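You operate a simulated robot arm through the tools that you are given. There is no shell and no other tool.

You are at the controls of a simulated robot arm. One attempt, no reset.

Task
Put the blue block from the cream top away in the deep drawer.
Fine: close the drawer and latch it again.
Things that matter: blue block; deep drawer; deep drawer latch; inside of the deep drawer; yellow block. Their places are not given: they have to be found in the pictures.

It is judged by the outcome, as a careful person would: the job done as asked, and still so three seconds after it is handed in. It fails if anything else is knocked over, pushed out of place, dropped, spilled or broken.

Robot
A 6-joint arm with a two-finger parallel gripper, fixed in place. Base frame: the origin is on the floor under the middle of its stand, x ahead of it, y to its left, z up. Units: m, rad, N and s.
With the tool pointing down near the work surface it reaches from about 0.1 to 0.72 m from the base axis. Its first joint turns from -2.897 to 2.897 rad. Payload 3.91 kg.
The tool frame sits at the grasp point between the pads (the TCP): z along the fingers, y along the line on which they close. The tips reach 0.03 m beyond it. The gripper opens to 0.11 m. The fingers are 0.02 m wide and 0.01 m thick; the gripper's body (0.048 by 0.112 m) begins 0.055 m behind the TCP.
Orientation is told as [roll, pitch, yaw] about the base's x, y, z axes, in that order, counted from this pose: with the fingers straight down and closing along the base's y, the tool's x points along the base's -x, its y along +y and its z along -z.

Tools
- The arm moves only by the tool jog_arm. Its argument "rows" is one flat list of numbers, 7 for each row, row after row: the opening, from 0 (shut) to 1 (fully open), then the shift along the base's x, y, z in m, then the turn, a rotation vector about the base's x, y, z in rad. In form: [grip, x, y, z, rx, ry, rz, grip, x, y, z, rx, ry, rz, ...]. A call has 1 to 20 rows; each row shifts and turns the commanded pose from where the row before left it. Each row takes 0.2 s and may step no farther than 0.05 m and 0.15 rad from the row before; otherwise, or with a gripper value out of range, the whole call is refused. Where a pose cannot be reached the arm comes as near as it can. A force on the tool above 90 N (or 10 N above the force at the start of the call, whichever is more), or a blocked arm, ends the call early, and 0.2 s more pass. Each finger travels about 0.045 m/s and halts on what it meets, pressing with about 38 N; the grip force reading is that of the motor and also rises with nothing between the fingers. The clock runs only during rows and for 0.2 s after the last one: add rows that do not move to give the fingers time. The reply holds the time, the measured pose of the TCP, the force on the tool along the base axes, the opening and the grip force, in the units named above and with some noise, with the torque about the TCP (base axes, N m) and any sound that the robot's microphone picked up, and new pictures: "pictures" is both (left out), scene, wrist or none.
- Cameras (640 x 400 px; columns grow to the right, rows downward): "scene" is fixed at [0.399, -0.6502, 1.1707]; the picture's right is [1.00, 0.05, 0.00], its down [0.00, -0.09, -1.00] and it looks along [-0.05, 0.99, -0.09] (base axes); focal length 288 px, centre (320, 200). "wrist" rides on the gripper at [0.077, 0.007, -0.114] in the tool frame; the picture's right is [-0.09, 1.00, 0.00], its down [-0.80, -0.07, -0.59] and it looks along [-0.59, -0.05, 0.80] (tool axes); focal length 270 px, centre (320, 200).
- lift_body(by): slides the trunk up (or, below 0, down) by that many m; the arm rides with it, the base frame stays. It gives what a move gives, with no picture.
- probe_pixels(camera, pixels): for up to 12 pixels [column, row] of the newest picture of that camera ("zoom" is the newest enlarged one), the place [x, y, z] in the base frame of the surface seen there, good to about 0.002 m. It takes no simulated time.
- inspect(camera, box): a new picture of the part [left, top, right, bottom] of that camera's present view, enlarged. It takes no simulated time.
- finish_job(): hands the job in; it is judged then, once.

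Leave the gripper open and the arm clear of the work at the hand-in unless told otherwise.

The tools are called after "Request:" as a command line: name --argument value ..., lists and objects as JSON in quotes. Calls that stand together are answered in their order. jog_arm: Moves the arm, as the interface text tells. Its arguments: {"type":"object","properties":{"rows":{"type":"array"},"pictures":{"type":"string","enum":["both","scene","wrist","none"]}},"required":["rows"]} The other tools are called the same way: lift_body (by) moves the trunk up or down; probe_pixels (camera, pixels) gives the place of the surface under pixels of a picture; inspect (camera, box) takes an enlarged picture of a part of a camera's view; finish_job () hands the job in.

At the start:

```text
time: 0.0
tcp_pos: [0.1603, 0.3129, 1.4716]
ee_rot: [0.001, -0.001, 0.0]
ft_force: [-0.2, 0.5, 0.1]
torque: [0.02, 0.0, 0.01]
width: 0.11
grip_force: 0.0
trunk travel left (down, up): [-0.515, 0.095]
```

scene: 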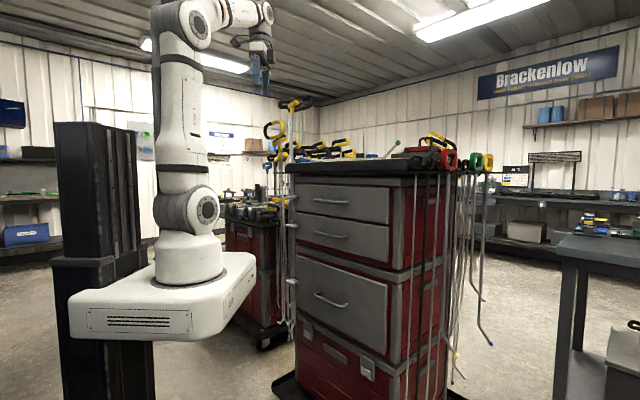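
wrist: 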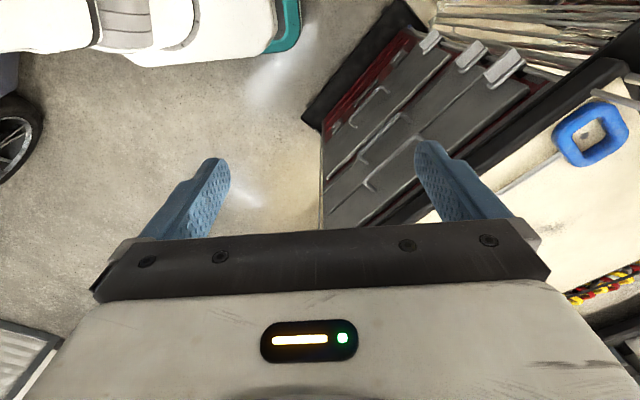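

I see a red and grey tool cabinet with drawers in the scene picture, and a cream top with a blue thing in the wrist picture. I will enlarge several parts before moving.

Request:
inspect --camera "scene" --box '[240, 130, 500, 400]'

Request:
inspect --camera "scene" --box '[240, 80, 480, 200]'

Request:
inspect --camera "wrist" --box '[300, 0, 640, 240]'

Request:
probe_pixels --camera "wrist" --pixels '[[570, 130], [615, 120], [590, 160], [590, 108], [520, 190], [590, 230], [430, 45], [500, 75], [400, 130], [360, 190], [330, 200], [470, 60]]'

Request:
probe_pixels --camera "scene" --pixels '[[330, 200], [330, 235], [330, 300], [335, 355], [366, 370], [293, 225], [293, 285], [292, 197], [350, 165], [390, 148], [300, 340], [400, 350]]'

```text
1.48 times, centred on (370, 265) of scene
```

zoom: 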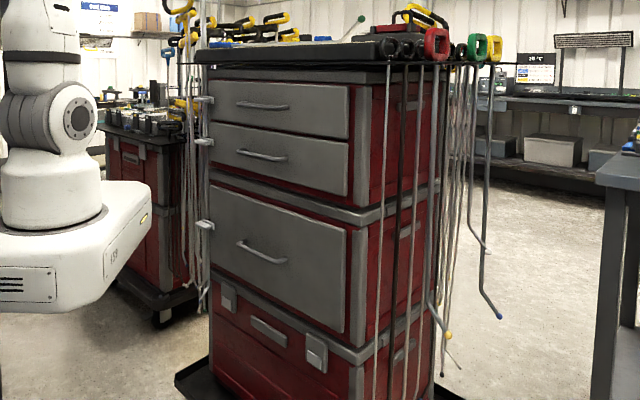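

```text
2.67 times, centred on (360, 140) of scene
```

zoom: 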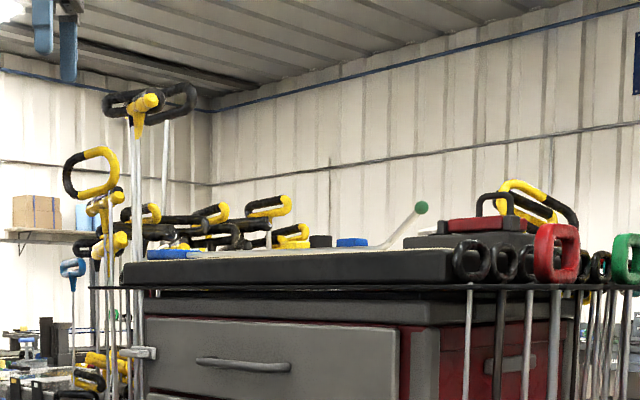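

```text
1.67 times, centred on (470, 120) of wrist
```

zoom: 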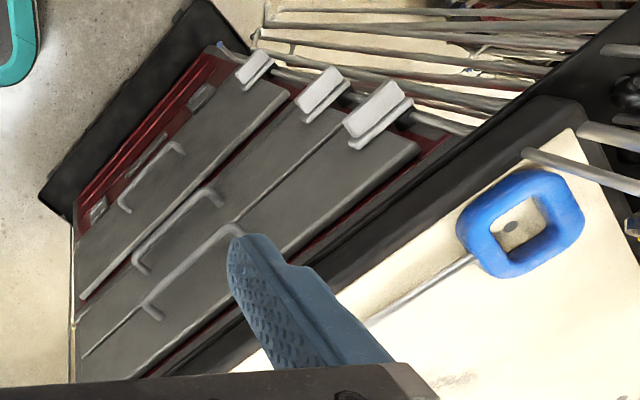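

```text
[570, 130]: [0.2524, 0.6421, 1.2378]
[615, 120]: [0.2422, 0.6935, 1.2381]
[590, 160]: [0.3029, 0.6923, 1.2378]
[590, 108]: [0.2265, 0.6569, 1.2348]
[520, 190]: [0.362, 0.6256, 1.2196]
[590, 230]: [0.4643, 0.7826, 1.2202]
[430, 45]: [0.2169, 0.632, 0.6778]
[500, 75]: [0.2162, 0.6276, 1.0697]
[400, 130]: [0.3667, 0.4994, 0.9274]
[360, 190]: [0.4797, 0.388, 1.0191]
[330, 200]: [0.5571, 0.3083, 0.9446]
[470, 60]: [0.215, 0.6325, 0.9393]
```

```text
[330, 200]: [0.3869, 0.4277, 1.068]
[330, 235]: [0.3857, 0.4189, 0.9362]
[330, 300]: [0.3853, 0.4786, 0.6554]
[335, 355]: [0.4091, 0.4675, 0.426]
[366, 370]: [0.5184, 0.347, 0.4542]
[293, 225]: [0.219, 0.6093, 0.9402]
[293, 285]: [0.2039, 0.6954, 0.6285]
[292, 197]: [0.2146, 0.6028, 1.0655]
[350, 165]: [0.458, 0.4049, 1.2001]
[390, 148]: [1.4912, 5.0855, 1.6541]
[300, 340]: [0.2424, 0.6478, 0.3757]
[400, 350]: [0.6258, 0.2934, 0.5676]
```

The cabinet front faces the robot at an angle: latches are at the left edge of the drawers (wrist about (430,45), (470,60), (500,75)), and the cream top lies at z≈1.22. The blue thing at (590,135) is a T-handle loop, not clearly a block. I will turn the wrist camera to look over the cream top.

Request:
jog_arm --rows '[1, 0, 0, 0.02, 0, 0, 0.14, 1, 0, 0, 0.02, 0, 0, 0.14, 1, 0, 0, 0.02, 0, 0, 0.14, 1, 0, 0, 0.02, 0, 0, 0.14, 1, 0, 0, 0.0, 0, 0, 0.14, 1, 0, 0, 0, 0, 0, 0.14]'

```text
time: 1.4
tcp_pos: [0.158, 0.3115, 1.478]
ee_rot: [0.001, -0.003, 0.84]
ft_force: [0.7, -0.6, -0.1]
torque: [0.03, 0.03, -0.02]
width: 0.1101
grip_force: 0.1
out of reach, approached as far as the arm can: row 1, 2, 3, 4
trunk travel left (down, up): [-0.515, 0.095]
```

scene: 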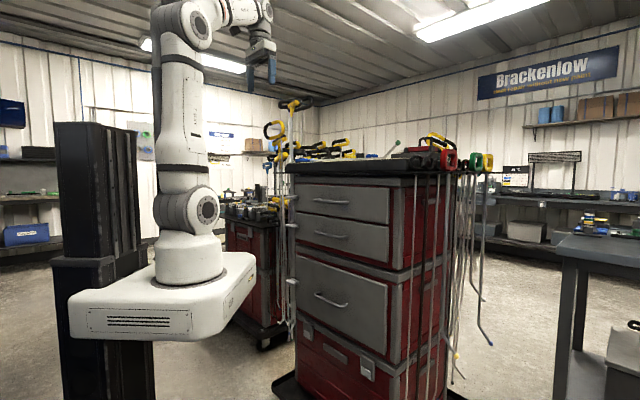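
wrist: 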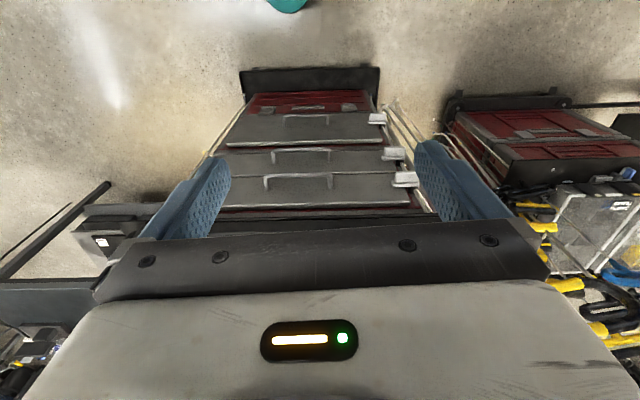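

The image's lower part is hidden by the gripper, so to see the top the camera has to be farther forward. First I'll find how tall the things around the cabinet are, e.g. the handles at scene (290,104), (274,130), (350,155), (436,137).

Request:
probe_pixels --camera "scene" --pixels '[[290, 104], [305, 101], [274, 124], [280, 152], [318, 150], [345, 154], [372, 171], [304, 174], [398, 143], [440, 140], [292, 120], [372, 170]]'

Request:
inspect --camera "scene" --box '[280, 130, 400, 190]'

Request:
inspect --camera "scene" --box '[240, 80, 340, 180]'

```text
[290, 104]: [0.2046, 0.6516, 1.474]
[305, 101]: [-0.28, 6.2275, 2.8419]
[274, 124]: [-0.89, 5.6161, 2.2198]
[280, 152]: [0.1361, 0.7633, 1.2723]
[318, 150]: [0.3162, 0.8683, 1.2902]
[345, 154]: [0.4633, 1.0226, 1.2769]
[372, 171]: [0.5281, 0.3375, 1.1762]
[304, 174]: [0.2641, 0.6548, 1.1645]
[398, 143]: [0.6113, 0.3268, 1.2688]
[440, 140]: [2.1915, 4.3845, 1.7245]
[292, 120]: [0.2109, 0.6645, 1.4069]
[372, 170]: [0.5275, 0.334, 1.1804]
```

```text
5.33 times, centred on (340, 160) of scene
```

zoom: 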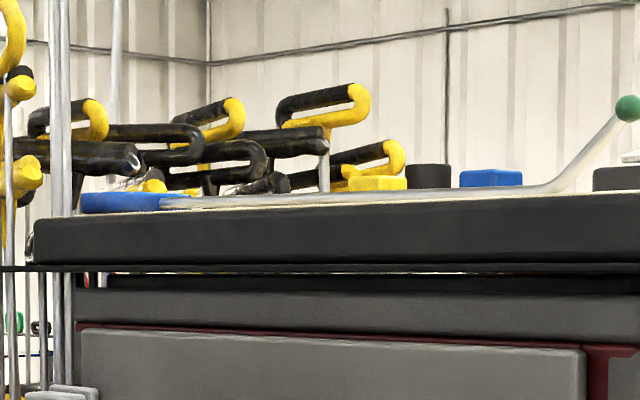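

```text
4.00 times, centred on (290, 130) of scene
```

zoom: 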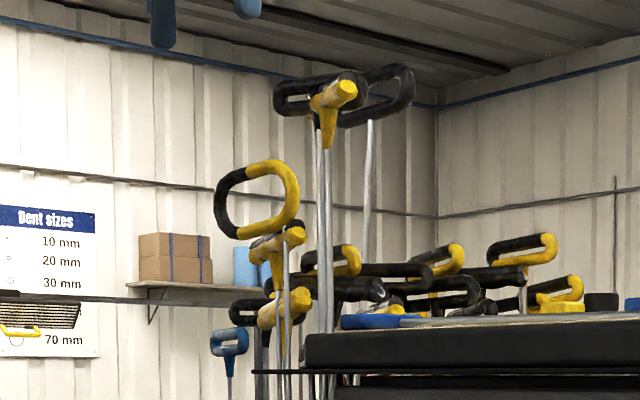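

Behind the front edge I see a yellow block (zoom (378,183)), a dark round thing (428,175) and a blue block (490,178) on the cream top. I'll probe their places.

Request:
probe_pixels --camera "scene" --pixels '[[372, 164], [368, 164], [376, 164], [372, 162.3], [351, 164.5], [347, 164.5], [355, 164.5], [360, 163], [357.5, 162], [363, 162]]'

```text
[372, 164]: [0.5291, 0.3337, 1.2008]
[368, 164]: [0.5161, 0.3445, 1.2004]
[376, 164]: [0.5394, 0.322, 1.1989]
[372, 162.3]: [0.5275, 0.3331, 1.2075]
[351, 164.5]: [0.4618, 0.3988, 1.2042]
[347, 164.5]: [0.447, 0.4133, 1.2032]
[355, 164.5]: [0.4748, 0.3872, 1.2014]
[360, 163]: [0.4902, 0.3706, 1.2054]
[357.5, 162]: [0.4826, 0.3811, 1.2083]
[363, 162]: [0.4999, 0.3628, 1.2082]
```

The zoom is taller than my box, so rows were off: blue is at scene (372,156). Probing again.

Request:
probe_pixels --camera "scene" --pixels '[[372, 156], [367.5, 156], [376.5, 156], [372, 154.9], [351, 157], [346.5, 157], [355, 157], [351, 155.8], [360, 156], [357.5, 155], [363, 155], [380, 157]]'

```text
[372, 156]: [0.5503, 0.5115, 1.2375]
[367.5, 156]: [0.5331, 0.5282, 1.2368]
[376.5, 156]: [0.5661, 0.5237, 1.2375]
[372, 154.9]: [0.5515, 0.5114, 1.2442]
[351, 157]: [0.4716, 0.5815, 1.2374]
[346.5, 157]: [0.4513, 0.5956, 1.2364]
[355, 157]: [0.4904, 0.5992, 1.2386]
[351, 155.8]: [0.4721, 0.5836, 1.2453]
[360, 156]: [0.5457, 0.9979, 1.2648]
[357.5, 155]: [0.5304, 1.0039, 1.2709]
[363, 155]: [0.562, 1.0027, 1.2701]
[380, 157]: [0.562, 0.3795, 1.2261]
```

The blue block is at about (0.55,0.53,1.24), the yellow one at (0.47,0.60,1.24). Now I'll enlarge the present wrist view to study the drawers and latches around (378,118), (393,153), (405,179).

Request:
inspect --camera "wrist" --box '[200, 60, 440, 220]'

Request:
inspect --camera "wrist" --box '[340, 95, 440, 215]'

Request:
inspect --camera "scene" --box '[270, 250, 360, 330]'

Request:
probe_pixels --camera "wrist" --pixels '[[370, 118], [384, 117], [386, 124], [378, 113], [300, 130], [240, 130], [284, 118], [328, 118], [305, 116], [362, 130], [265, 175], [320, 190]]'

```text
2.50 times, centred on (320, 140) of wrist
```

zoom: 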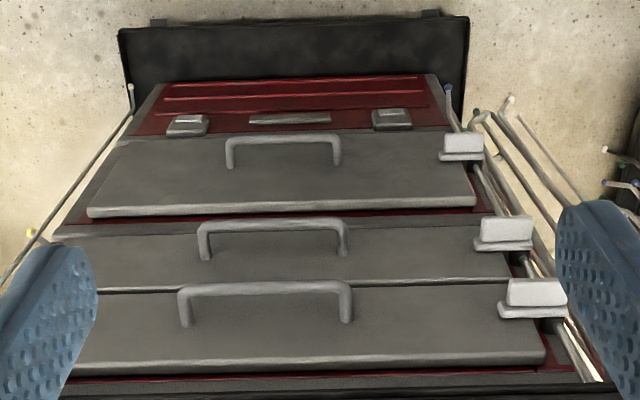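

```text
3.33 times, centred on (390, 155) of wrist
```

zoom: 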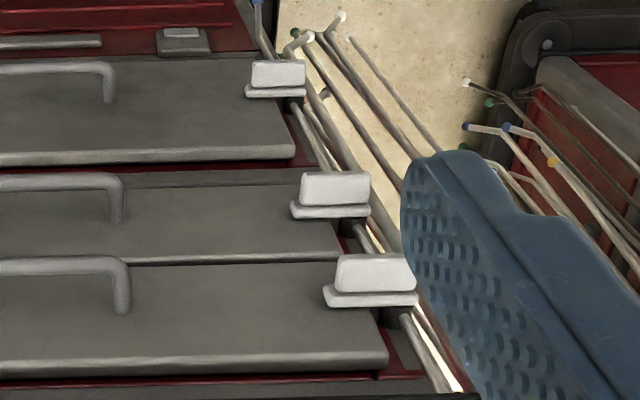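

```text
5.00 times, centred on (315, 290) of scene
```

zoom: 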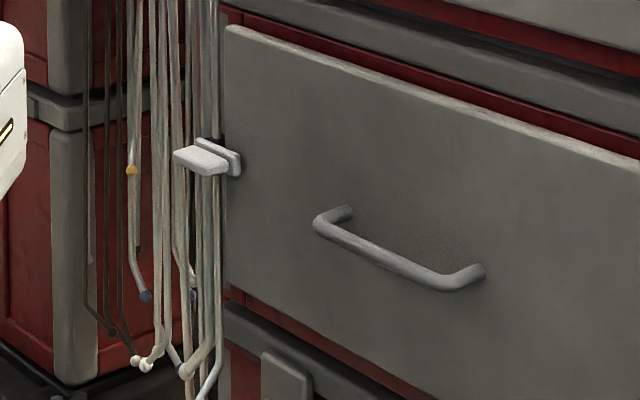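

```text
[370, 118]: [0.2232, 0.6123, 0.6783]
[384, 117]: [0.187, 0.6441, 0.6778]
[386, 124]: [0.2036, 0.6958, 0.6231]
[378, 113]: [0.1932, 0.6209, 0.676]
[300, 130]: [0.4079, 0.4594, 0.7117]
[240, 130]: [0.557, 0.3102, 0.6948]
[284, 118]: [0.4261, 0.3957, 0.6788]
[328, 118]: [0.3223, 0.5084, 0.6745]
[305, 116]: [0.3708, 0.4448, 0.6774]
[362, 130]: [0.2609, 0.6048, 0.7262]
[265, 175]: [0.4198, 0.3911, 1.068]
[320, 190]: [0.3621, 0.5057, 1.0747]
```

The deep drawer is the lowest grey front, with its latch (plate with a projecting tab) at about (0.20,0.63,0.678) and its handle bar at about (0.37,0.445,0.677). First I'll move the hand high toward the cream top to view the blocks from above, staying at z≈1.45, away from the tall handle at (0.20,0.65,1.47).

Request:
jog_arm --rows '[1, 0.04, 0.018, -0.005, 0, 0, 0, 1, 0.04, 0.018, -0.005, 0, 0, 0, 1, 0.04, 0.018, -0.005, 0, 0, 0, 1, 0.04, 0.018, -0.005, 0, 0, 0, 1, 0.04, 0.018, -0.005, 0, 0, 0, 1, 0.04, 0.018, -0.005, 0, 0, 0]'

```text
time: 2.8
tcp_pos: [0.395, 0.4101, 1.4187]
ee_rot: [0.0, -0.002, 0.84]
ft_force: [-0.1, 0.1, -0.5]
torque: [-0.02, 0.07, 0.03]
width: 0.1102
grip_force: 0.1
out of reach, approached as far as the arm can: row 4, 5, 6
trunk travel left (down, up): [-0.515, 0.095]
```

scene: 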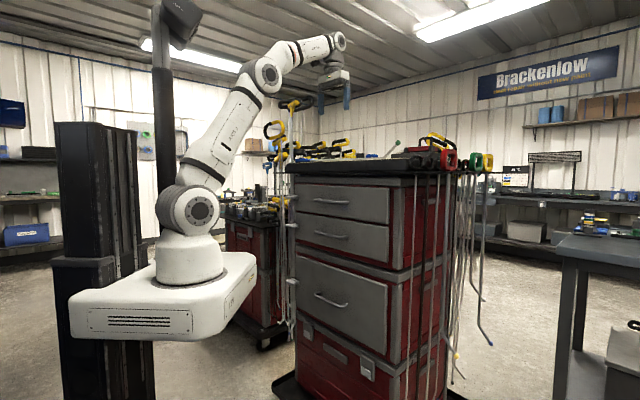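
wrist: 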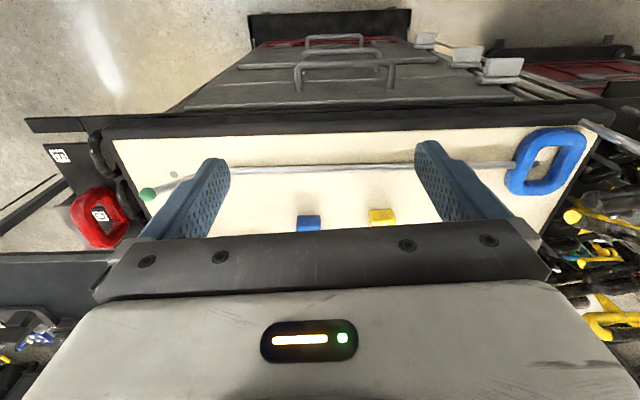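

I now see the blue block at (308,222) and the yellow one at (382,217), with the long T-handle tool lying in front of them. Probing block corners and the rod.

Request:
probe_pixels --camera "wrist" --pixels '[[300, 218], [318, 218], [309, 223], [300, 229], [372, 212], [392, 212], [382, 218], [340, 190], [300, 200], [340, 167], [300, 140], [148, 193]]'

Request:
inspect --camera "wrist" --box '[240, 150, 440, 240]'

Request:
probe_pixels --camera "scene" --pixels '[[200, 210], [190, 275], [200, 290], [160, 330], [110, 290], [262, 74], [225, 130]]'

```text
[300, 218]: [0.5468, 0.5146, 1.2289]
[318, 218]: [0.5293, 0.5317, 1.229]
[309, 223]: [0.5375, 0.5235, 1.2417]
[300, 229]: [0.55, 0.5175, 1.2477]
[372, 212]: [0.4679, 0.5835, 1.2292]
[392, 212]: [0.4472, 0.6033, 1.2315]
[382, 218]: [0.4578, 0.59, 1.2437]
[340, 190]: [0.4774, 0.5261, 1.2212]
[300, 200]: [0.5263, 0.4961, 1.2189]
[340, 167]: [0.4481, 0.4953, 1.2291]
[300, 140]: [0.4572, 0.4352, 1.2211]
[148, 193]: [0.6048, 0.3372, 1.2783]
```

```text
3.20 times, centred on (340, 195) of wrist
```

zoom: 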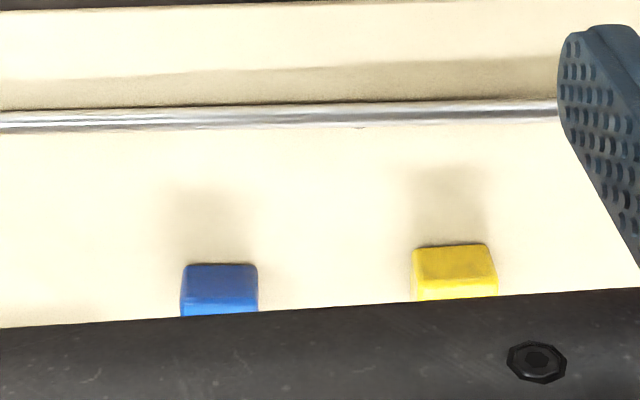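

```text
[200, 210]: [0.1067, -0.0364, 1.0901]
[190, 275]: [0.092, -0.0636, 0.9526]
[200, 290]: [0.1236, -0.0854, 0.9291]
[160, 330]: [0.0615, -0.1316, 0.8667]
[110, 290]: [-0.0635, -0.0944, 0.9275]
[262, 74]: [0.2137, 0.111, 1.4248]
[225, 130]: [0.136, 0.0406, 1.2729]
```

The cabinet stands at about 45° (front plane at (x+y)/√2 ≈ 0.613). The blue block is about 0.035 wide, centred near (0.55,0.536). It is just at the reach limit, so the trunk should go up for that pick. First the latch: I'll move the hand back from the cabinet and then lower the trunk to look at the deep drawer's latch.

Request:
jog_arm --rows '[1, -0.045, -0.01, 0, 0, 0, 0, 1, -0.045, -0.01, 0, 0, 0, 0, 1, -0.045, -0.01, 0, 0, 0, 0, 1, -0.045, -0.01, 0, 0, 0, 0, 1, -0.045, -0.01, 0, 0, 0, 0, 1, -0.045, -0.01, 0, 0, 0, 0, 1, -0.045, -0.01, 0, 0, 0, 0]' --pictures "none"

Request:
lift_body --by -0.35

```text
time: 4.6
tcp_pos: [0.1124, 0.334, 1.4179]
ee_rot: [0.005, 0.009, 0.734]
ft_force: [0.2, 0.2, 0.3]
torque: [0.0, 0.03, -0.03]
width: 0.11
grip_force: 0.0
trunk travel left (down, up): [-0.515, 0.095]
stopped in row 7: the arm was blocked; the commanded pose is now the measured one
```

```text
time: 8.0
tcp_pos: [0.1101, 0.3319, 1.0702]
ee_rot: [0.006, 0.0, 0.74]
ft_force: [-0.1, -0.2, 0.0]
torque: [0.03, 0.02, 0.02]
width: 0.1098
grip_force: 0.0
trunk travel left (down, up): [-0.165, 0.445]
```

The arm reported being blocked in the last row (no force felt). I'll take pictures to see how it stands now.

Request:
jog_arm --rows '[1, 0, 0, 0, 0, 0, 0]'

```text
time: 8.4
tcp_pos: [0.1108, 0.3315, 1.0707]
ee_rot: [0.006, 0.0, 0.739]
ft_force: [0.0, -0.3, -0.6]
torque: [0.01, 0.0, -0.03]
width: 0.11
grip_force: 0.2
trunk travel left (down, up): [-0.165, 0.445]
```

scene: 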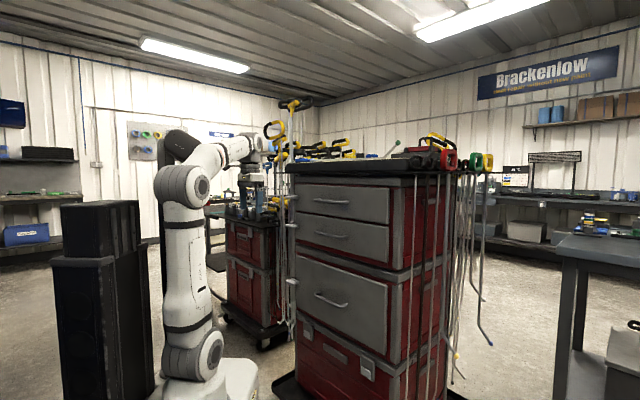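
wrist: 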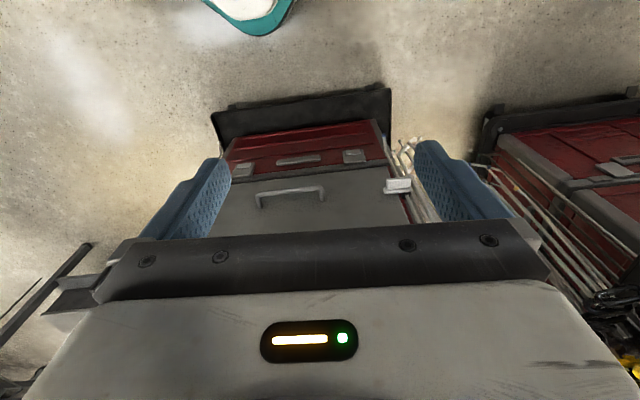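

The hand is now in front of the drawers and free. The deep drawer's latch is at wrist (397,186). I'll enlarge it and measure.

Request:
inspect --camera "wrist" --box '[360, 160, 430, 210]'

Request:
probe_pixels --camera "wrist" --pixels '[[390, 183], [408, 183], [398, 181], [398, 190], [387, 190], [410, 190], [370, 200], [382, 175], [382, 215], [345, 157], [260, 195], [322, 190]]'

Request:
probe_pixels --camera "scene" --pixels '[[298, 260], [298, 310], [386, 285], [386, 350], [340, 275], [340, 325], [250, 380], [205, 360], [292, 283], [297, 284], [288, 283], [330, 297]]'

```text
8.00 times, centred on (395, 185) of wrist
```

zoom: 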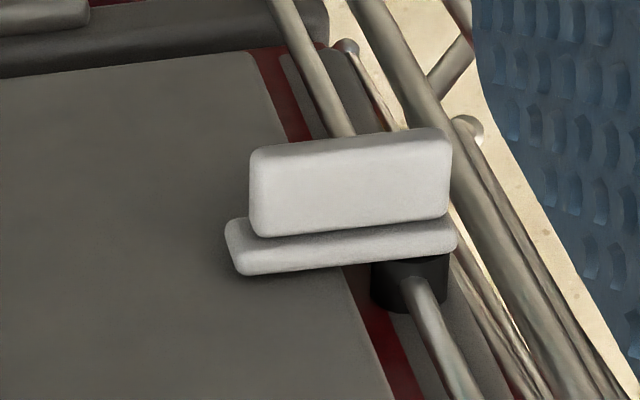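

```text
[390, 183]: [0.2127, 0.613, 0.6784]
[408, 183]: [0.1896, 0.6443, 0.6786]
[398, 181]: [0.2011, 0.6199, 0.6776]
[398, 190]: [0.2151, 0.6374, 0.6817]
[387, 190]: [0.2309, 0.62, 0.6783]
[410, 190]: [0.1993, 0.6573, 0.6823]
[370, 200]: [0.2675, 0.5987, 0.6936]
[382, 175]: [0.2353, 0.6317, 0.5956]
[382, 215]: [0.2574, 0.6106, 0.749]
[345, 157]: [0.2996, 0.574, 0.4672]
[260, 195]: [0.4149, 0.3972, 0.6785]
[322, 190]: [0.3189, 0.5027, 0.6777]
```

```text
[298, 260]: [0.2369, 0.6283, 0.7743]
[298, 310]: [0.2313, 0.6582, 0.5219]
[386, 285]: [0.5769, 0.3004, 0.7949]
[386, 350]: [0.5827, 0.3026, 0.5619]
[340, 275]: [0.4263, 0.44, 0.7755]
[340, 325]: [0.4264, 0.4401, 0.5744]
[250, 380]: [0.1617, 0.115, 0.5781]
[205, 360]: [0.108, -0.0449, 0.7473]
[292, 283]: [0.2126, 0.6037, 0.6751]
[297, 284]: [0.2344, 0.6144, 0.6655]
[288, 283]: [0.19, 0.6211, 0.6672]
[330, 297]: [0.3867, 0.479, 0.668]
```

The latch looks like a bar over the drawer's left edge with a projecting tab, and a dark post behind its left end. I'll go closer with the camera looking more level (fingers tilted forward 0.6 rad), ending at about n=0.45, still 0.13 m off the front.

Request:
jog_arm --rows '[1, 0.001, 0.023, -0.042, 0.053, -0.053, 0.006, 1, 0.001, 0.023, -0.042, 0.053, -0.053, 0.006, 1, 0.001, 0.023, -0.042, 0.053, -0.053, 0.006, 1, 0.001, 0.023, -0.042, 0.053, -0.053, 0.006, 1, 0.001, 0.023, -0.042, 0.053, -0.053, 0.006, 1, 0.001, 0.023, -0.042, 0.053, -0.053, 0.006, 1, 0.001, 0.023, -0.042, 0.053, -0.053, 0.006, 1, 0.001, 0.023, -0.042, 0.053, -0.053, 0.006]'

```text
time: 10.2
tcp_pos: [0.1171, 0.5166, 0.7348]
ee_rot: [0.018, -0.6, 0.79]
ft_force: [0.3, -0.7, 0.7]
torque: [0.01, 0.04, 0.0]
width: 0.11
grip_force: 0.1
trunk travel left (down, up): [-0.165, 0.445]
```

scene: 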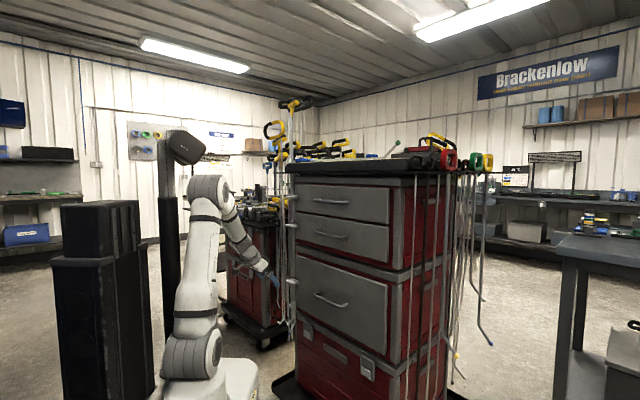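
wrist: 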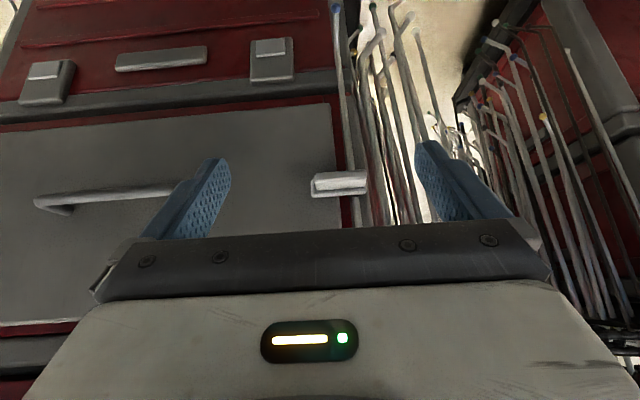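

I see the latch at (338,184), the handle bar at (110,195), and rods just left of the cabinet. Enlarging the latch.

Request:
inspect --camera "wrist" --box '[295, 155, 385, 215]'

Request:
probe_pixels --camera "wrist" --pixels '[[316, 178], [364, 176], [340, 174], [340, 188], [314, 192], [366, 190], [340, 195], [300, 190], [345, 215], [342, 150], [335, 200], [352, 205]]'

```text
6.67 times, centred on (340, 185) of wrist
```

zoom: 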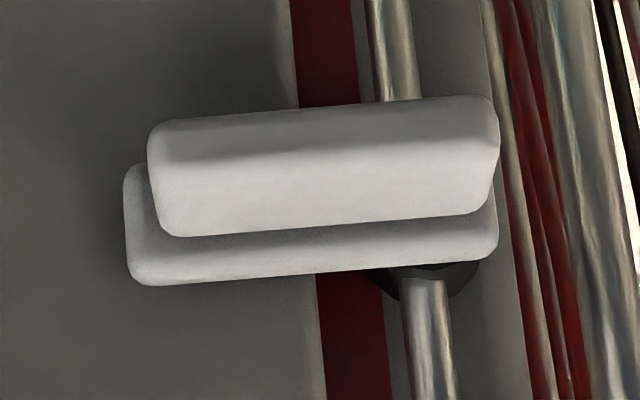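

```text
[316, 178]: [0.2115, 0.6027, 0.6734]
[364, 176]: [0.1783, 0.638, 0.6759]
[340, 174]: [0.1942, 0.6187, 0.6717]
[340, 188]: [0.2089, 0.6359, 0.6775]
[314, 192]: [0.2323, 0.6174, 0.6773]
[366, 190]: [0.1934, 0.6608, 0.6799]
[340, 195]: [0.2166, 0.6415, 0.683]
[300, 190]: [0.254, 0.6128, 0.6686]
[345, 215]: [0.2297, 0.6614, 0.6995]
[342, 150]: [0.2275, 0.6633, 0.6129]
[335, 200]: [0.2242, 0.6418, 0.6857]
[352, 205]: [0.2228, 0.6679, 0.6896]
```

I see a grey plate with a tab, a dark disc behind its left end and a rod passing there. I'll measure the rod and disc depth to tell whether the rod belongs to the latch.

Request:
probe_pixels --camera "zoom" --pixels '[[428, 330], [428, 300], [390, 282], [460, 275], [395, 50], [400, 90], [340, 300], [470, 350], [130, 200], [490, 240], [150, 275], [320, 235]]'

Request:
probe_pixels --camera "zoom" --pixels '[[155, 130], [490, 105], [160, 220], [485, 200], [320, 170], [320, 120], [320, 260], [540, 200], [590, 200], [220, 50], [560, 60], [625, 100]]'

```text
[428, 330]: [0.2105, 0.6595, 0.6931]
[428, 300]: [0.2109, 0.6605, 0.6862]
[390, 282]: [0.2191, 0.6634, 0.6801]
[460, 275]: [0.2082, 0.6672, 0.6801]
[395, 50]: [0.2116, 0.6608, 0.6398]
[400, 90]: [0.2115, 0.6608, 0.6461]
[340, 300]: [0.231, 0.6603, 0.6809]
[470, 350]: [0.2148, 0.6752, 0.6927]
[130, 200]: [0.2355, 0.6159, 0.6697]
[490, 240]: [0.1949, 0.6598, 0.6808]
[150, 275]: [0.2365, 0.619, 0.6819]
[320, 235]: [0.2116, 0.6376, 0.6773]
```

```text
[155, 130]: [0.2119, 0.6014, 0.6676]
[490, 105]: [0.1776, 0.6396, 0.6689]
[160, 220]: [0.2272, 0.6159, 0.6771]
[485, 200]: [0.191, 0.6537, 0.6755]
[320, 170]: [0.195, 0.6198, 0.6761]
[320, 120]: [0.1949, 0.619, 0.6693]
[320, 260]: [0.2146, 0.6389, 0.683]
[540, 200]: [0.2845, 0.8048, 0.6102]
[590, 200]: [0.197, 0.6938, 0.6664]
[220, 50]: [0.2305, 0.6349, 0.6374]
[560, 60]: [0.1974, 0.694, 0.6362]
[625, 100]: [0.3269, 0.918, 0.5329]
```

The rod stands just behind the latch plate (n≈0.616), so I must keep fingertips at n<0.6. The latch is evidently a turn latch: pivot at its left end (t≈0.317), bar and tab reaching right over the drawer edge. I'll close the fingers and turn the hand level, in front of and below the tab, still well clear, to look at it from below.

Request:
jog_arm --rows '[0, 0.005, 0.005, -0.014, 0.0909, -0.0909, 0, 0, 0.005, 0.005, -0.014, 0.0909, -0.0909, 0, 0, 0.005, 0.005, -0.014, 0.0909, -0.0909, 0, 0, 0.005, 0.005, -0.014, 0.0909, -0.0909, 0, 0, 0.005, 0.005, -0.014, 0.0909, -0.0909, 0, 0, 0.005, 0.005, -0.014, 0.0909, -0.0909, 0, 0, 0.005, 0.005, -0.014, 0.0909, -0.0909, 0]'

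```text
time: 11.8
tcp_pos: [0.1531, 0.5506, 0.6369]
ee_rot: [0.001, -1.502, 0.807]
ft_force: [-0.4, 0.4, -0.6]
torque: [-0.04, 0.01, 0.03]
width: 0.0001
grip_force: 32.1
trunk travel left (down, up): [-0.165, 0.445]
```

scene: 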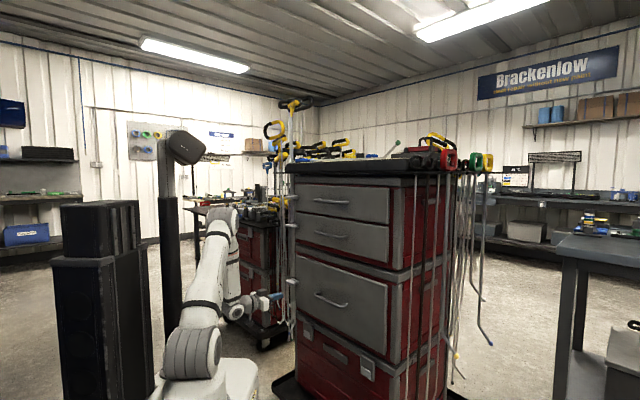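
wrist: 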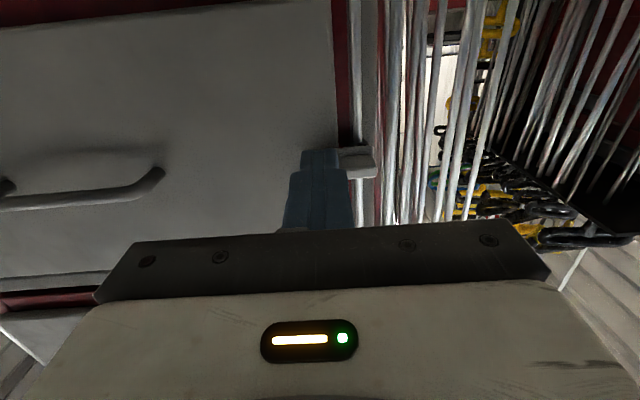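

The hand is level now, fingers closed, at n≈0.498, t≈0.281, z≈0.637. I'll enlarge the latch at (355,160) to see its underside before touching.

Request:
inspect --camera "wrist" --box '[280, 120, 420, 220]'

Request:
probe_pixels --camera "wrist" --pixels '[[345, 158], [372, 157], [360, 165], [360, 152], [350, 172], [372, 172], [360, 175], [345, 150], [310, 130], [340, 120], [365, 120], [385, 150]]'

Request:
inspect --camera "scene" --box '[230, 260, 330, 320]'

```text
4.00 times, centred on (350, 170) of wrist
```

zoom: 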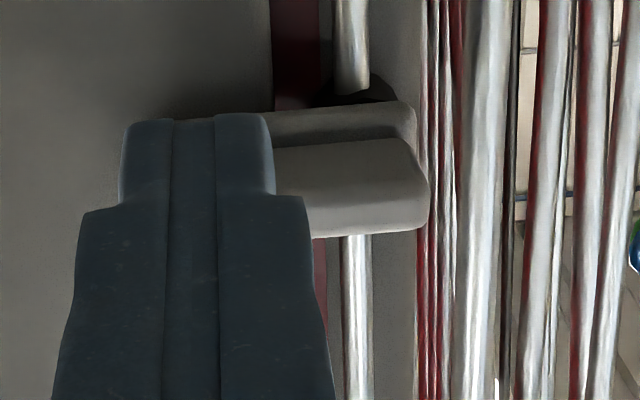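

```text
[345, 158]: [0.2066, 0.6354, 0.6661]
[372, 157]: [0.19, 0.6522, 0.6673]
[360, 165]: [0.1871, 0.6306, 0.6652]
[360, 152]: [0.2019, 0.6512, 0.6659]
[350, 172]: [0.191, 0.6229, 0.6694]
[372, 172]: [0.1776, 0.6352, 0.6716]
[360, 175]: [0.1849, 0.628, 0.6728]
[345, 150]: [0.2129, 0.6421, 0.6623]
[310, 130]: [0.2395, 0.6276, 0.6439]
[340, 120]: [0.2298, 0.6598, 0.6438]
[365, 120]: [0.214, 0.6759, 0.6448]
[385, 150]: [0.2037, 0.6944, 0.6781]
```

```text
6.40 times, centred on (280, 290) of scene
```

zoom: 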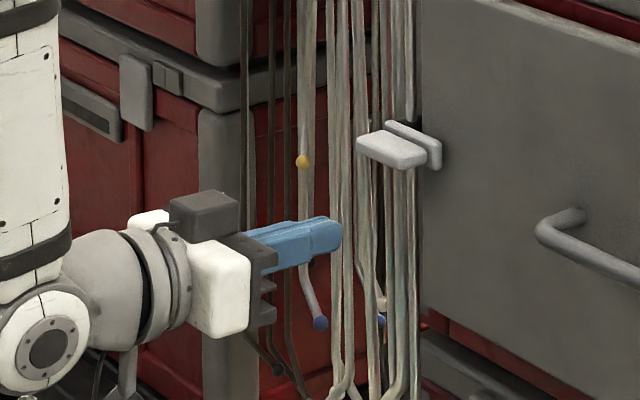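

The tab's underside is at z≈0.666 and its outer edge at n≈0.575. I'll advance the closed fingertips under its right end (tips to n≈0.593, short of the panel at 0.613), then raise gently by about 2.5 cm to begin swinging the latch up.

Request:
jog_arm --rows '[0, 0.0155, 0.0155, 0, 0, 0, 0, 0, 0.0155, 0.0155, 0, 0, 0, 0, 0, 0.0145, 0.0145, 0, 0, 0, 0, 0, 0, 0, 0.009, 0, 0, 0, 0, 0, 0, 0.009, 0, 0, 0, 0, 0, 0, 0.006, 0, 0, 0]'

```text
time: 13.2
tcp_pos: [0.1988, 0.5974, 0.6604]
ee_rot: [-0.025, -1.5, 0.832]
ft_force: [0.2, -0.8, -1.3]
torque: [0.01, 0.03, -0.02]
width: 0.0
grip_force: 37.6
trunk travel left (down, up): [-0.165, 0.445]
```

scene: 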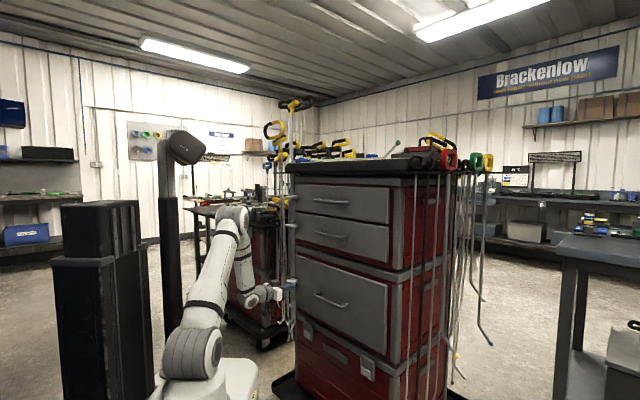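
wrist: 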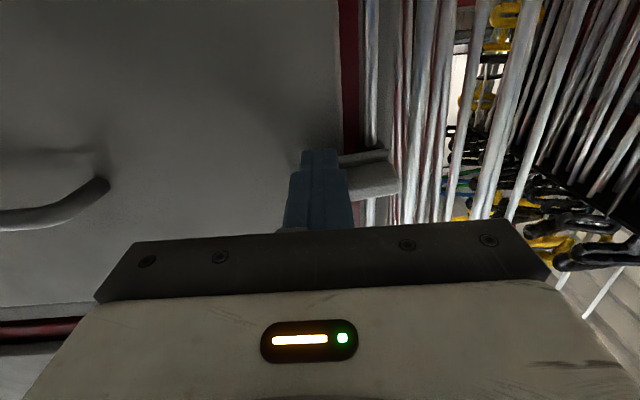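

Tips are under the tab at z≈0.660 with hardly any force. Let me look closely to see whether the latch has begun to move.

Request:
inspect --camera "wrist" --box '[280, 120, 440, 220]'

Request:
inspect --camera "scene" --box '[240, 260, 340, 320]'

```text
4.00 times, centred on (360, 170) of wrist
```

zoom: 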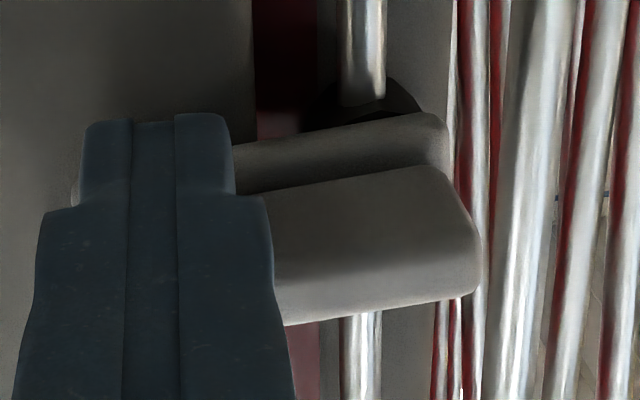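

```text
6.40 times, centred on (290, 290) of scene
```

zoom: 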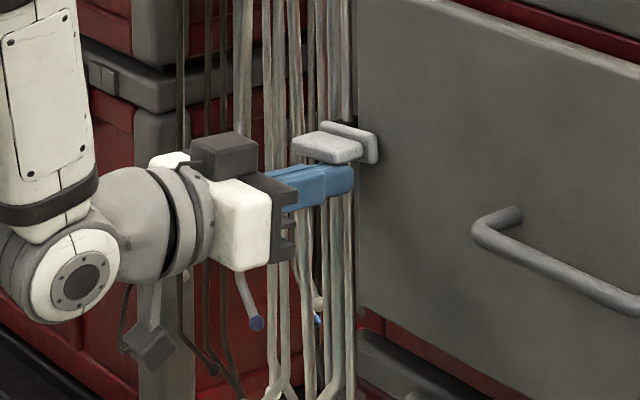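

The latch is swinging: its right end has risen a little and the force is only about 1 N. I'll follow the arc up and to the left around the pivot to bring the bar upright.

Request:
jog_arm --rows '[0, -0.0007, 0.0007, 0.0075, 0, 0, 0, 0, -0.0007, 0.0007, 0.0075, 0, 0, 0, 0, -0.0014, 0.0014, 0.006, 0, 0, 0, 0, -0.0021, 0.0021, 0.005, 0, 0, 0, 0, -0.0028, 0.0028, 0.005, 0, 0, 0, 0, -0.0028, 0.0028, 0.004, 0, 0, 0]'

Request:
inspect --camera "wrist" --box '[280, 120, 440, 220]'

Request:
inspect --camera "scene" --box '[240, 260, 340, 320]'

```text
time: 14.6
tcp_pos: [0.1858, 0.6068, 0.6953]
ee_rot: [-0.021, -1.5, 0.831]
ft_force: [-0.5, 0.2, -0.4]
torque: [0.01, -0.01, -0.02]
width: 0.0
grip_force: 37.2
trunk travel left (down, up): [-0.165, 0.445]
```

scene: 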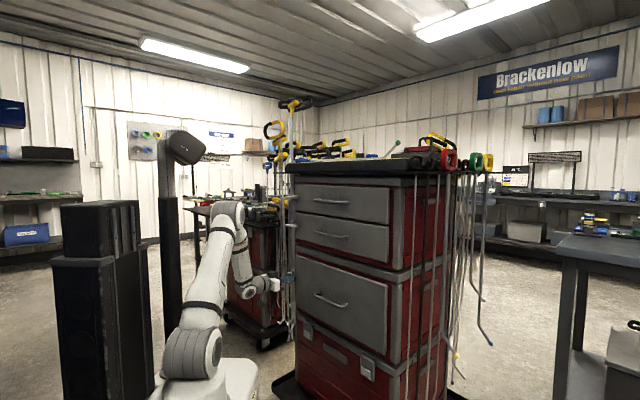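
wrist: 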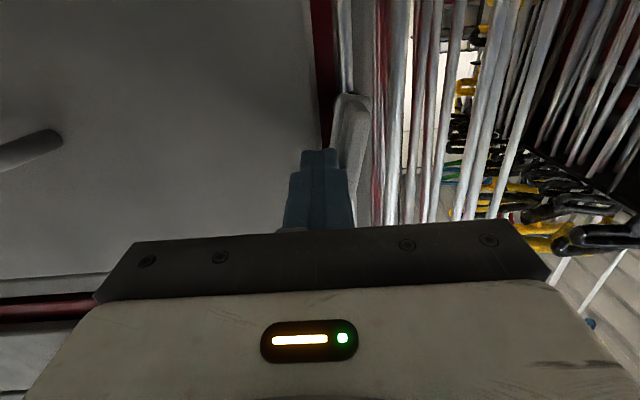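

```text
4.00 times, centred on (360, 170) of wrist
```

zoom: 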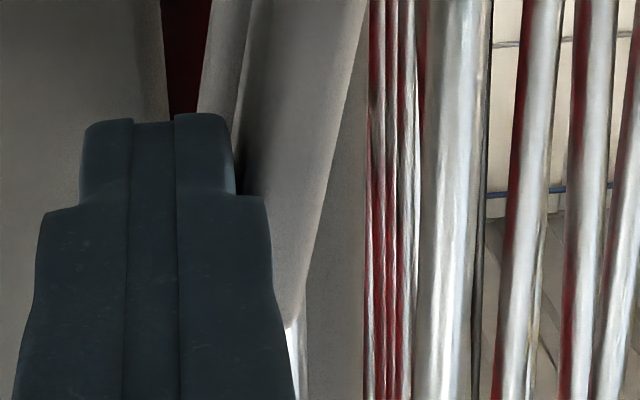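

```text
6.40 times, centred on (290, 290) of scene
```

zoom: 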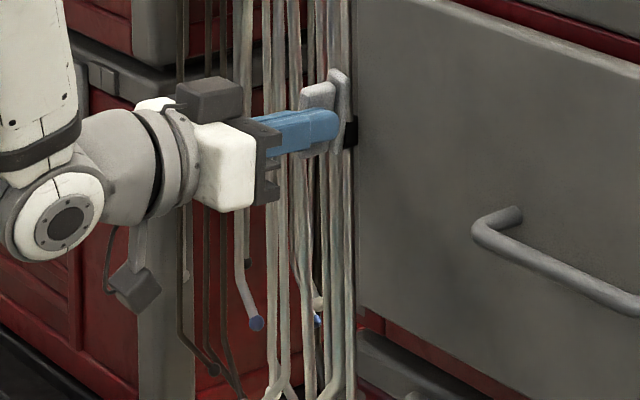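

The bar is nearly upright (about 75°). A bit more to the left to bring it to vertical.

Request:
jog_arm --rows '[0, -0.0021, 0.0021, 0.003, 0, 0, 0, 0, -0.0021, 0.0021, 0.002, 0, 0, 0]' --pictures "wrist"

Request:
inspect --camera "wrist" --box '[280, 120, 440, 220]'

Request:
inspect --camera "scene" --box '[260, 250, 330, 310]'

```text
time: 15.2
tcp_pos: [0.1818, 0.6112, 0.7013]
ee_rot: [-0.016, -1.501, 0.822]
ft_force: [0.8, -1.1, -0.2]
torque: [0.01, 0.0, -0.01]
width: 0.0002
grip_force: 38.0
trunk travel left (down, up): [-0.165, 0.445]
```

wrist: 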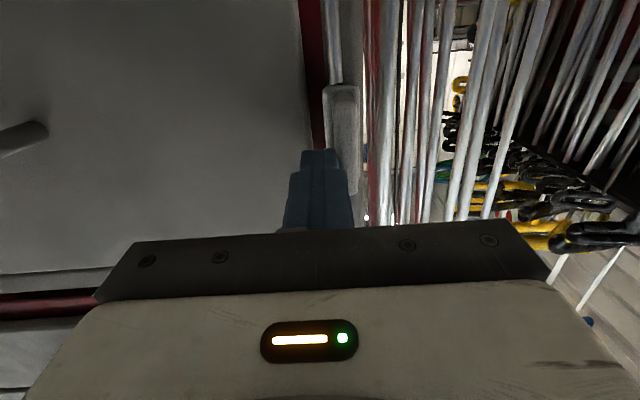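

```text
4.00 times, centred on (360, 170) of wrist
```

zoom: 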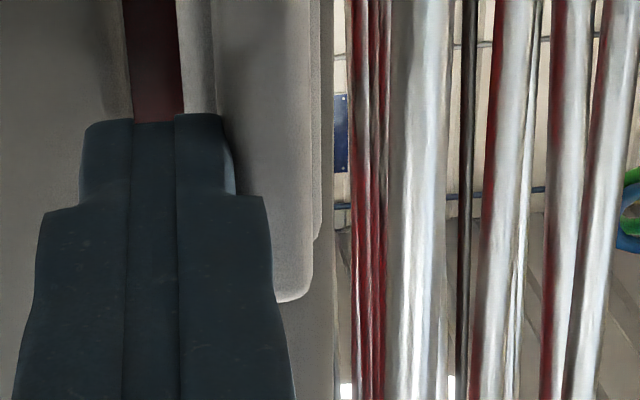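

```text
6.67 times, centred on (295, 280) of scene
```

zoom: 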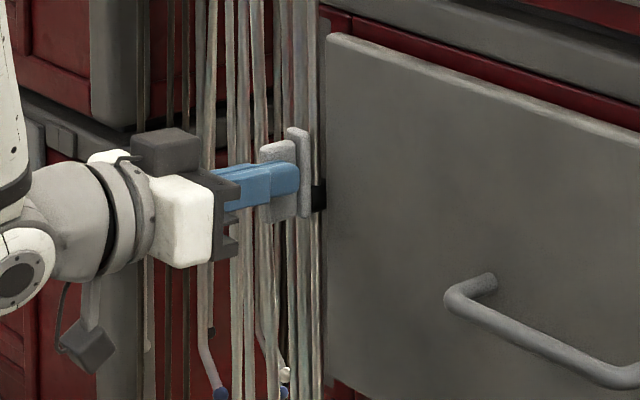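

The bar now stands upright, off the drawer edge. I'll move the fingertips right and straight back out, then check that the latch stays up.

Request:
jog_arm --rows '[0, 0.006, -0.006, 0, 0, 0, 0, 0, -0.025, -0.025, 0, 0, 0, 0, 0, -0.03, -0.03, 0, 0, 0, 0, 0, -0.03, -0.03, 0, 0, 0, 0]'

Request:
inspect --camera "scene" --box '[260, 240, 360, 320]'

Request:
probe_pixels --camera "scene" --pixels '[[170, 230], [185, 147], [100, 280], [250, 365], [215, 370], [190, 380], [235, 240], [200, 300]]'

```text
time: 16.2
tcp_pos: [0.1027, 0.5183, 0.7006]
ee_rot: [-0.01, -1.501, 0.817]
ft_force: [-0.5, 0.4, 0.2]
torque: [0.0, -0.01, -0.01]
width: 0.0
grip_force: 37.5
trunk travel left (down, up): [-0.165, 0.445]
```

scene: 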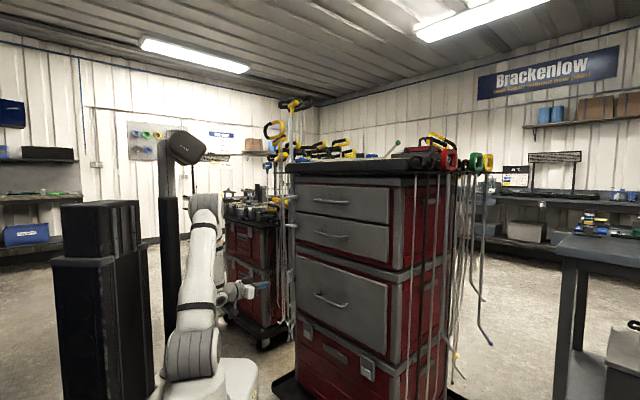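
wrist: 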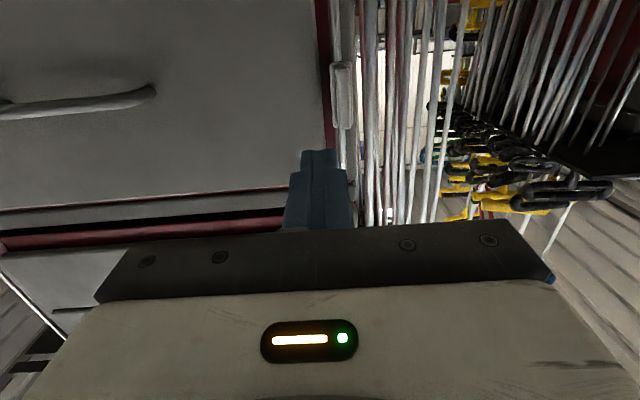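

```text
5.00 times, centred on (310, 280) of scene
```

zoom: 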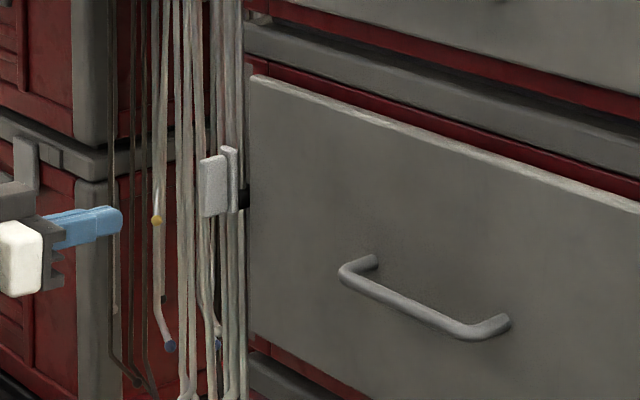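

```text
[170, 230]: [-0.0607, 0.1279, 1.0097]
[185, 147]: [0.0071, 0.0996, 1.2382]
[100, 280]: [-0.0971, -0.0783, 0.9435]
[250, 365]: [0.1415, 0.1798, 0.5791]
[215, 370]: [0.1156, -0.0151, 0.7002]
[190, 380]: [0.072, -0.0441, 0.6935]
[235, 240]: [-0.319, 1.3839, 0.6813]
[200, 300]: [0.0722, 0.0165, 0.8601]
```

The latch stays upright on its own. (I also notice the sensor mast at (-0.06,0.13) riding on the base plate, probably what blocked the arm earlier.) Now the handle: I'll measure the bar precisely in the zoom and in the wrist view.

Request:
probe_pixels --camera "zoom" --pixels '[[400, 292], [400, 298], [400, 286], [440, 318], [370, 276], [345, 272], [350, 266], [500, 322], [460, 330], [440, 260], [370, 262], [420, 300]]'

Request:
probe_pixels --camera "wrist" --pixels '[[80, 103], [80, 98], [80, 109], [120, 99], [150, 92], [40, 107], [10, 110], [80, 60], [80, 150], [150, 180], [340, 75], [345, 120]]'

```text
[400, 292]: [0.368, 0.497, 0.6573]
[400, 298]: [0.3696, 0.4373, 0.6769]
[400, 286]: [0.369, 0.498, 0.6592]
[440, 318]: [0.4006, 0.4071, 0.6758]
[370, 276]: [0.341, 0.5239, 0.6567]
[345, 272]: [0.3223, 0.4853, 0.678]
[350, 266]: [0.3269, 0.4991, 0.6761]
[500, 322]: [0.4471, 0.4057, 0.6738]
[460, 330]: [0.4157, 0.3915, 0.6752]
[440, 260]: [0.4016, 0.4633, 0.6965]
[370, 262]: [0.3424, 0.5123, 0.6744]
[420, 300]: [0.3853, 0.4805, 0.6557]
```

```text
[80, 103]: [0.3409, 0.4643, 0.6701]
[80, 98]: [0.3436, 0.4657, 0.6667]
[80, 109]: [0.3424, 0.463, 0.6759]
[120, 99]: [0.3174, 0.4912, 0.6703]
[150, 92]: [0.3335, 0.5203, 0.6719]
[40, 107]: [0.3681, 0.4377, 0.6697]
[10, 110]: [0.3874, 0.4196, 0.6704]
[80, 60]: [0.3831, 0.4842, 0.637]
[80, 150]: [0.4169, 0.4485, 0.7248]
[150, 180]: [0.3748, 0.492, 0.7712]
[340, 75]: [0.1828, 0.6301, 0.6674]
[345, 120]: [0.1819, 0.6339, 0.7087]
```

The bar's centre is at n≈0.5755, z≈0.672 (12 mm thick, t from -0.02 to 0.13), the panel at n≈0.612. A hand coming straight down would hit the upper drawer's handle, so I'll grip the bar from the front: fingers 60° from vertical, rolled 90° so they close vertically. I'll do that turn here, at a free spot, and open the fingers partly.

Request:
jog_arm --rows '[0.4, 0, 0, 0.005, -0.106, 0.106, 0, 0.4, 0, 0, 0.005, -0.106, 0.106, 0, 0.4, 0, 0, 0.005, -0.106, 0.106, 0, 0.4, 0, 0, 0, 0.0875, 0.0875, -0.0711, 0.4, 0, 0, 0, 0.0875, 0.0875, -0.0711, 0.4, 0, 0, 0, 0.0875, 0.0875, -0.0711, 0.4, 0, 0, 0, 0.0875, 0.0875, -0.0711, 0.4, 0, 0, 0, 0.0875, 0.0875, -0.0711, 0.4, 0, 0, 0, 0.0875, 0.0875, -0.0711]'

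```text
time: 18.2
tcp_pos: [0.0977, 0.5478, 0.7853]
ee_rot: [0.918, -0.614, -0.367]
ft_force: [0.3, 0.4, 0.1]
torque: [0.0, 0.0, -0.02]
width: 0.0441
grip_force: 0.2
out of reach, approached as far as the arm can: row 7, 8, 9
trunk travel left (down, up): [-0.165, 0.445]
```

scene: 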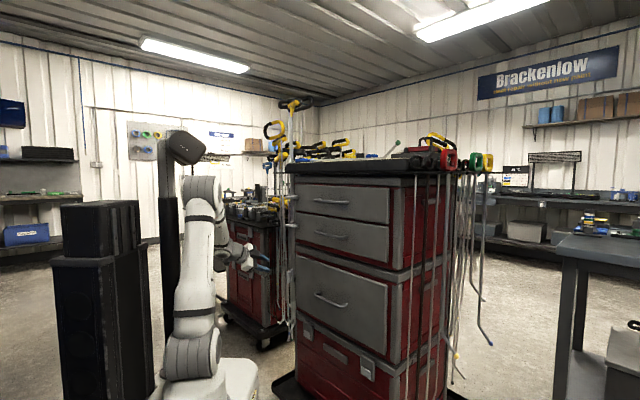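
wrist: 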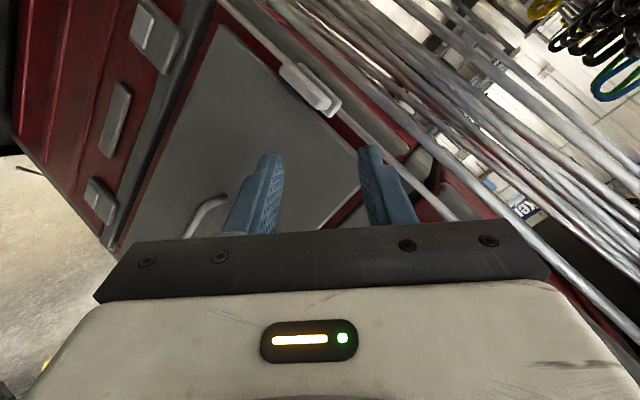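

Rolling that way runs out of reach (the hand drifted up to z≈0.785). Instead I'll undo the roll and hook the bar from above-front with closed fingers tilted 0.45 rad: the gap behind the bar is 30 mm for a 20 mm finger, and the wrist stays clear of the upper handle. Undoing roll and tilting now, in free space.

Request:
jog_arm --rows '[0, 0.005, -0.005, 0, -0.0874, -0.088, 0.0708, 0, 0.005, -0.005, 0, -0.0874, -0.088, 0.0708, 0, 0.005, -0.005, 0, -0.0874, -0.088, 0.0708, 0, 0.005, -0.005, 0, -0.0874, -0.088, 0.0708, 0, 0.005, -0.005, 0, -0.0874, -0.088, 0.0708, 0, 0.005, -0.005, 0, -0.0874, -0.088, 0.0708, 0, 0.005, -0.005, 0, -0.106, 0.106, 0, 0, 0.005, -0.005, 0, -0.106, 0.106, 0, 0, 0.005, -0.005, 0, -0.106, 0.106, 0, 0, 0.005, -0.005, 0, -0.106, 0.106, 0]'

```text
time: 20.4
tcp_pos: [0.1481, 0.5, 0.7866]
ee_rot: [0.017, -0.455, 0.79]
ft_force: [-0.3, -0.3, -0.7]
torque: [-0.01, -0.01, 0.01]
width: 0.0001
grip_force: 37.3
trunk travel left (down, up): [-0.165, 0.445]
```

scene: 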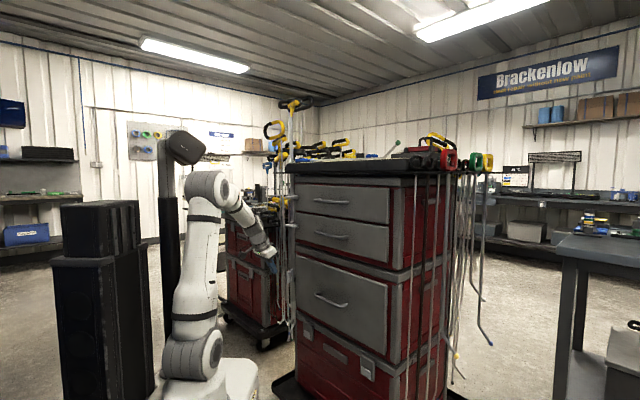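
wrist: 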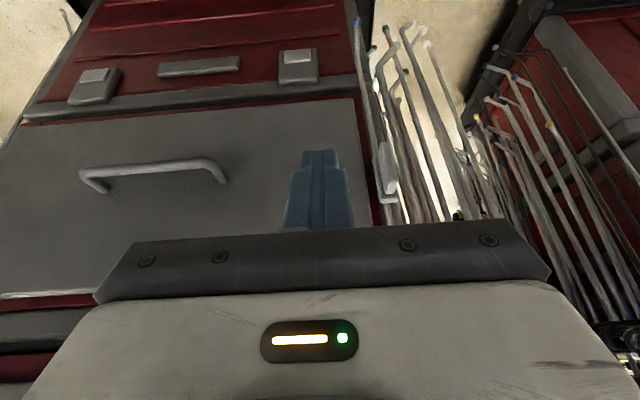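

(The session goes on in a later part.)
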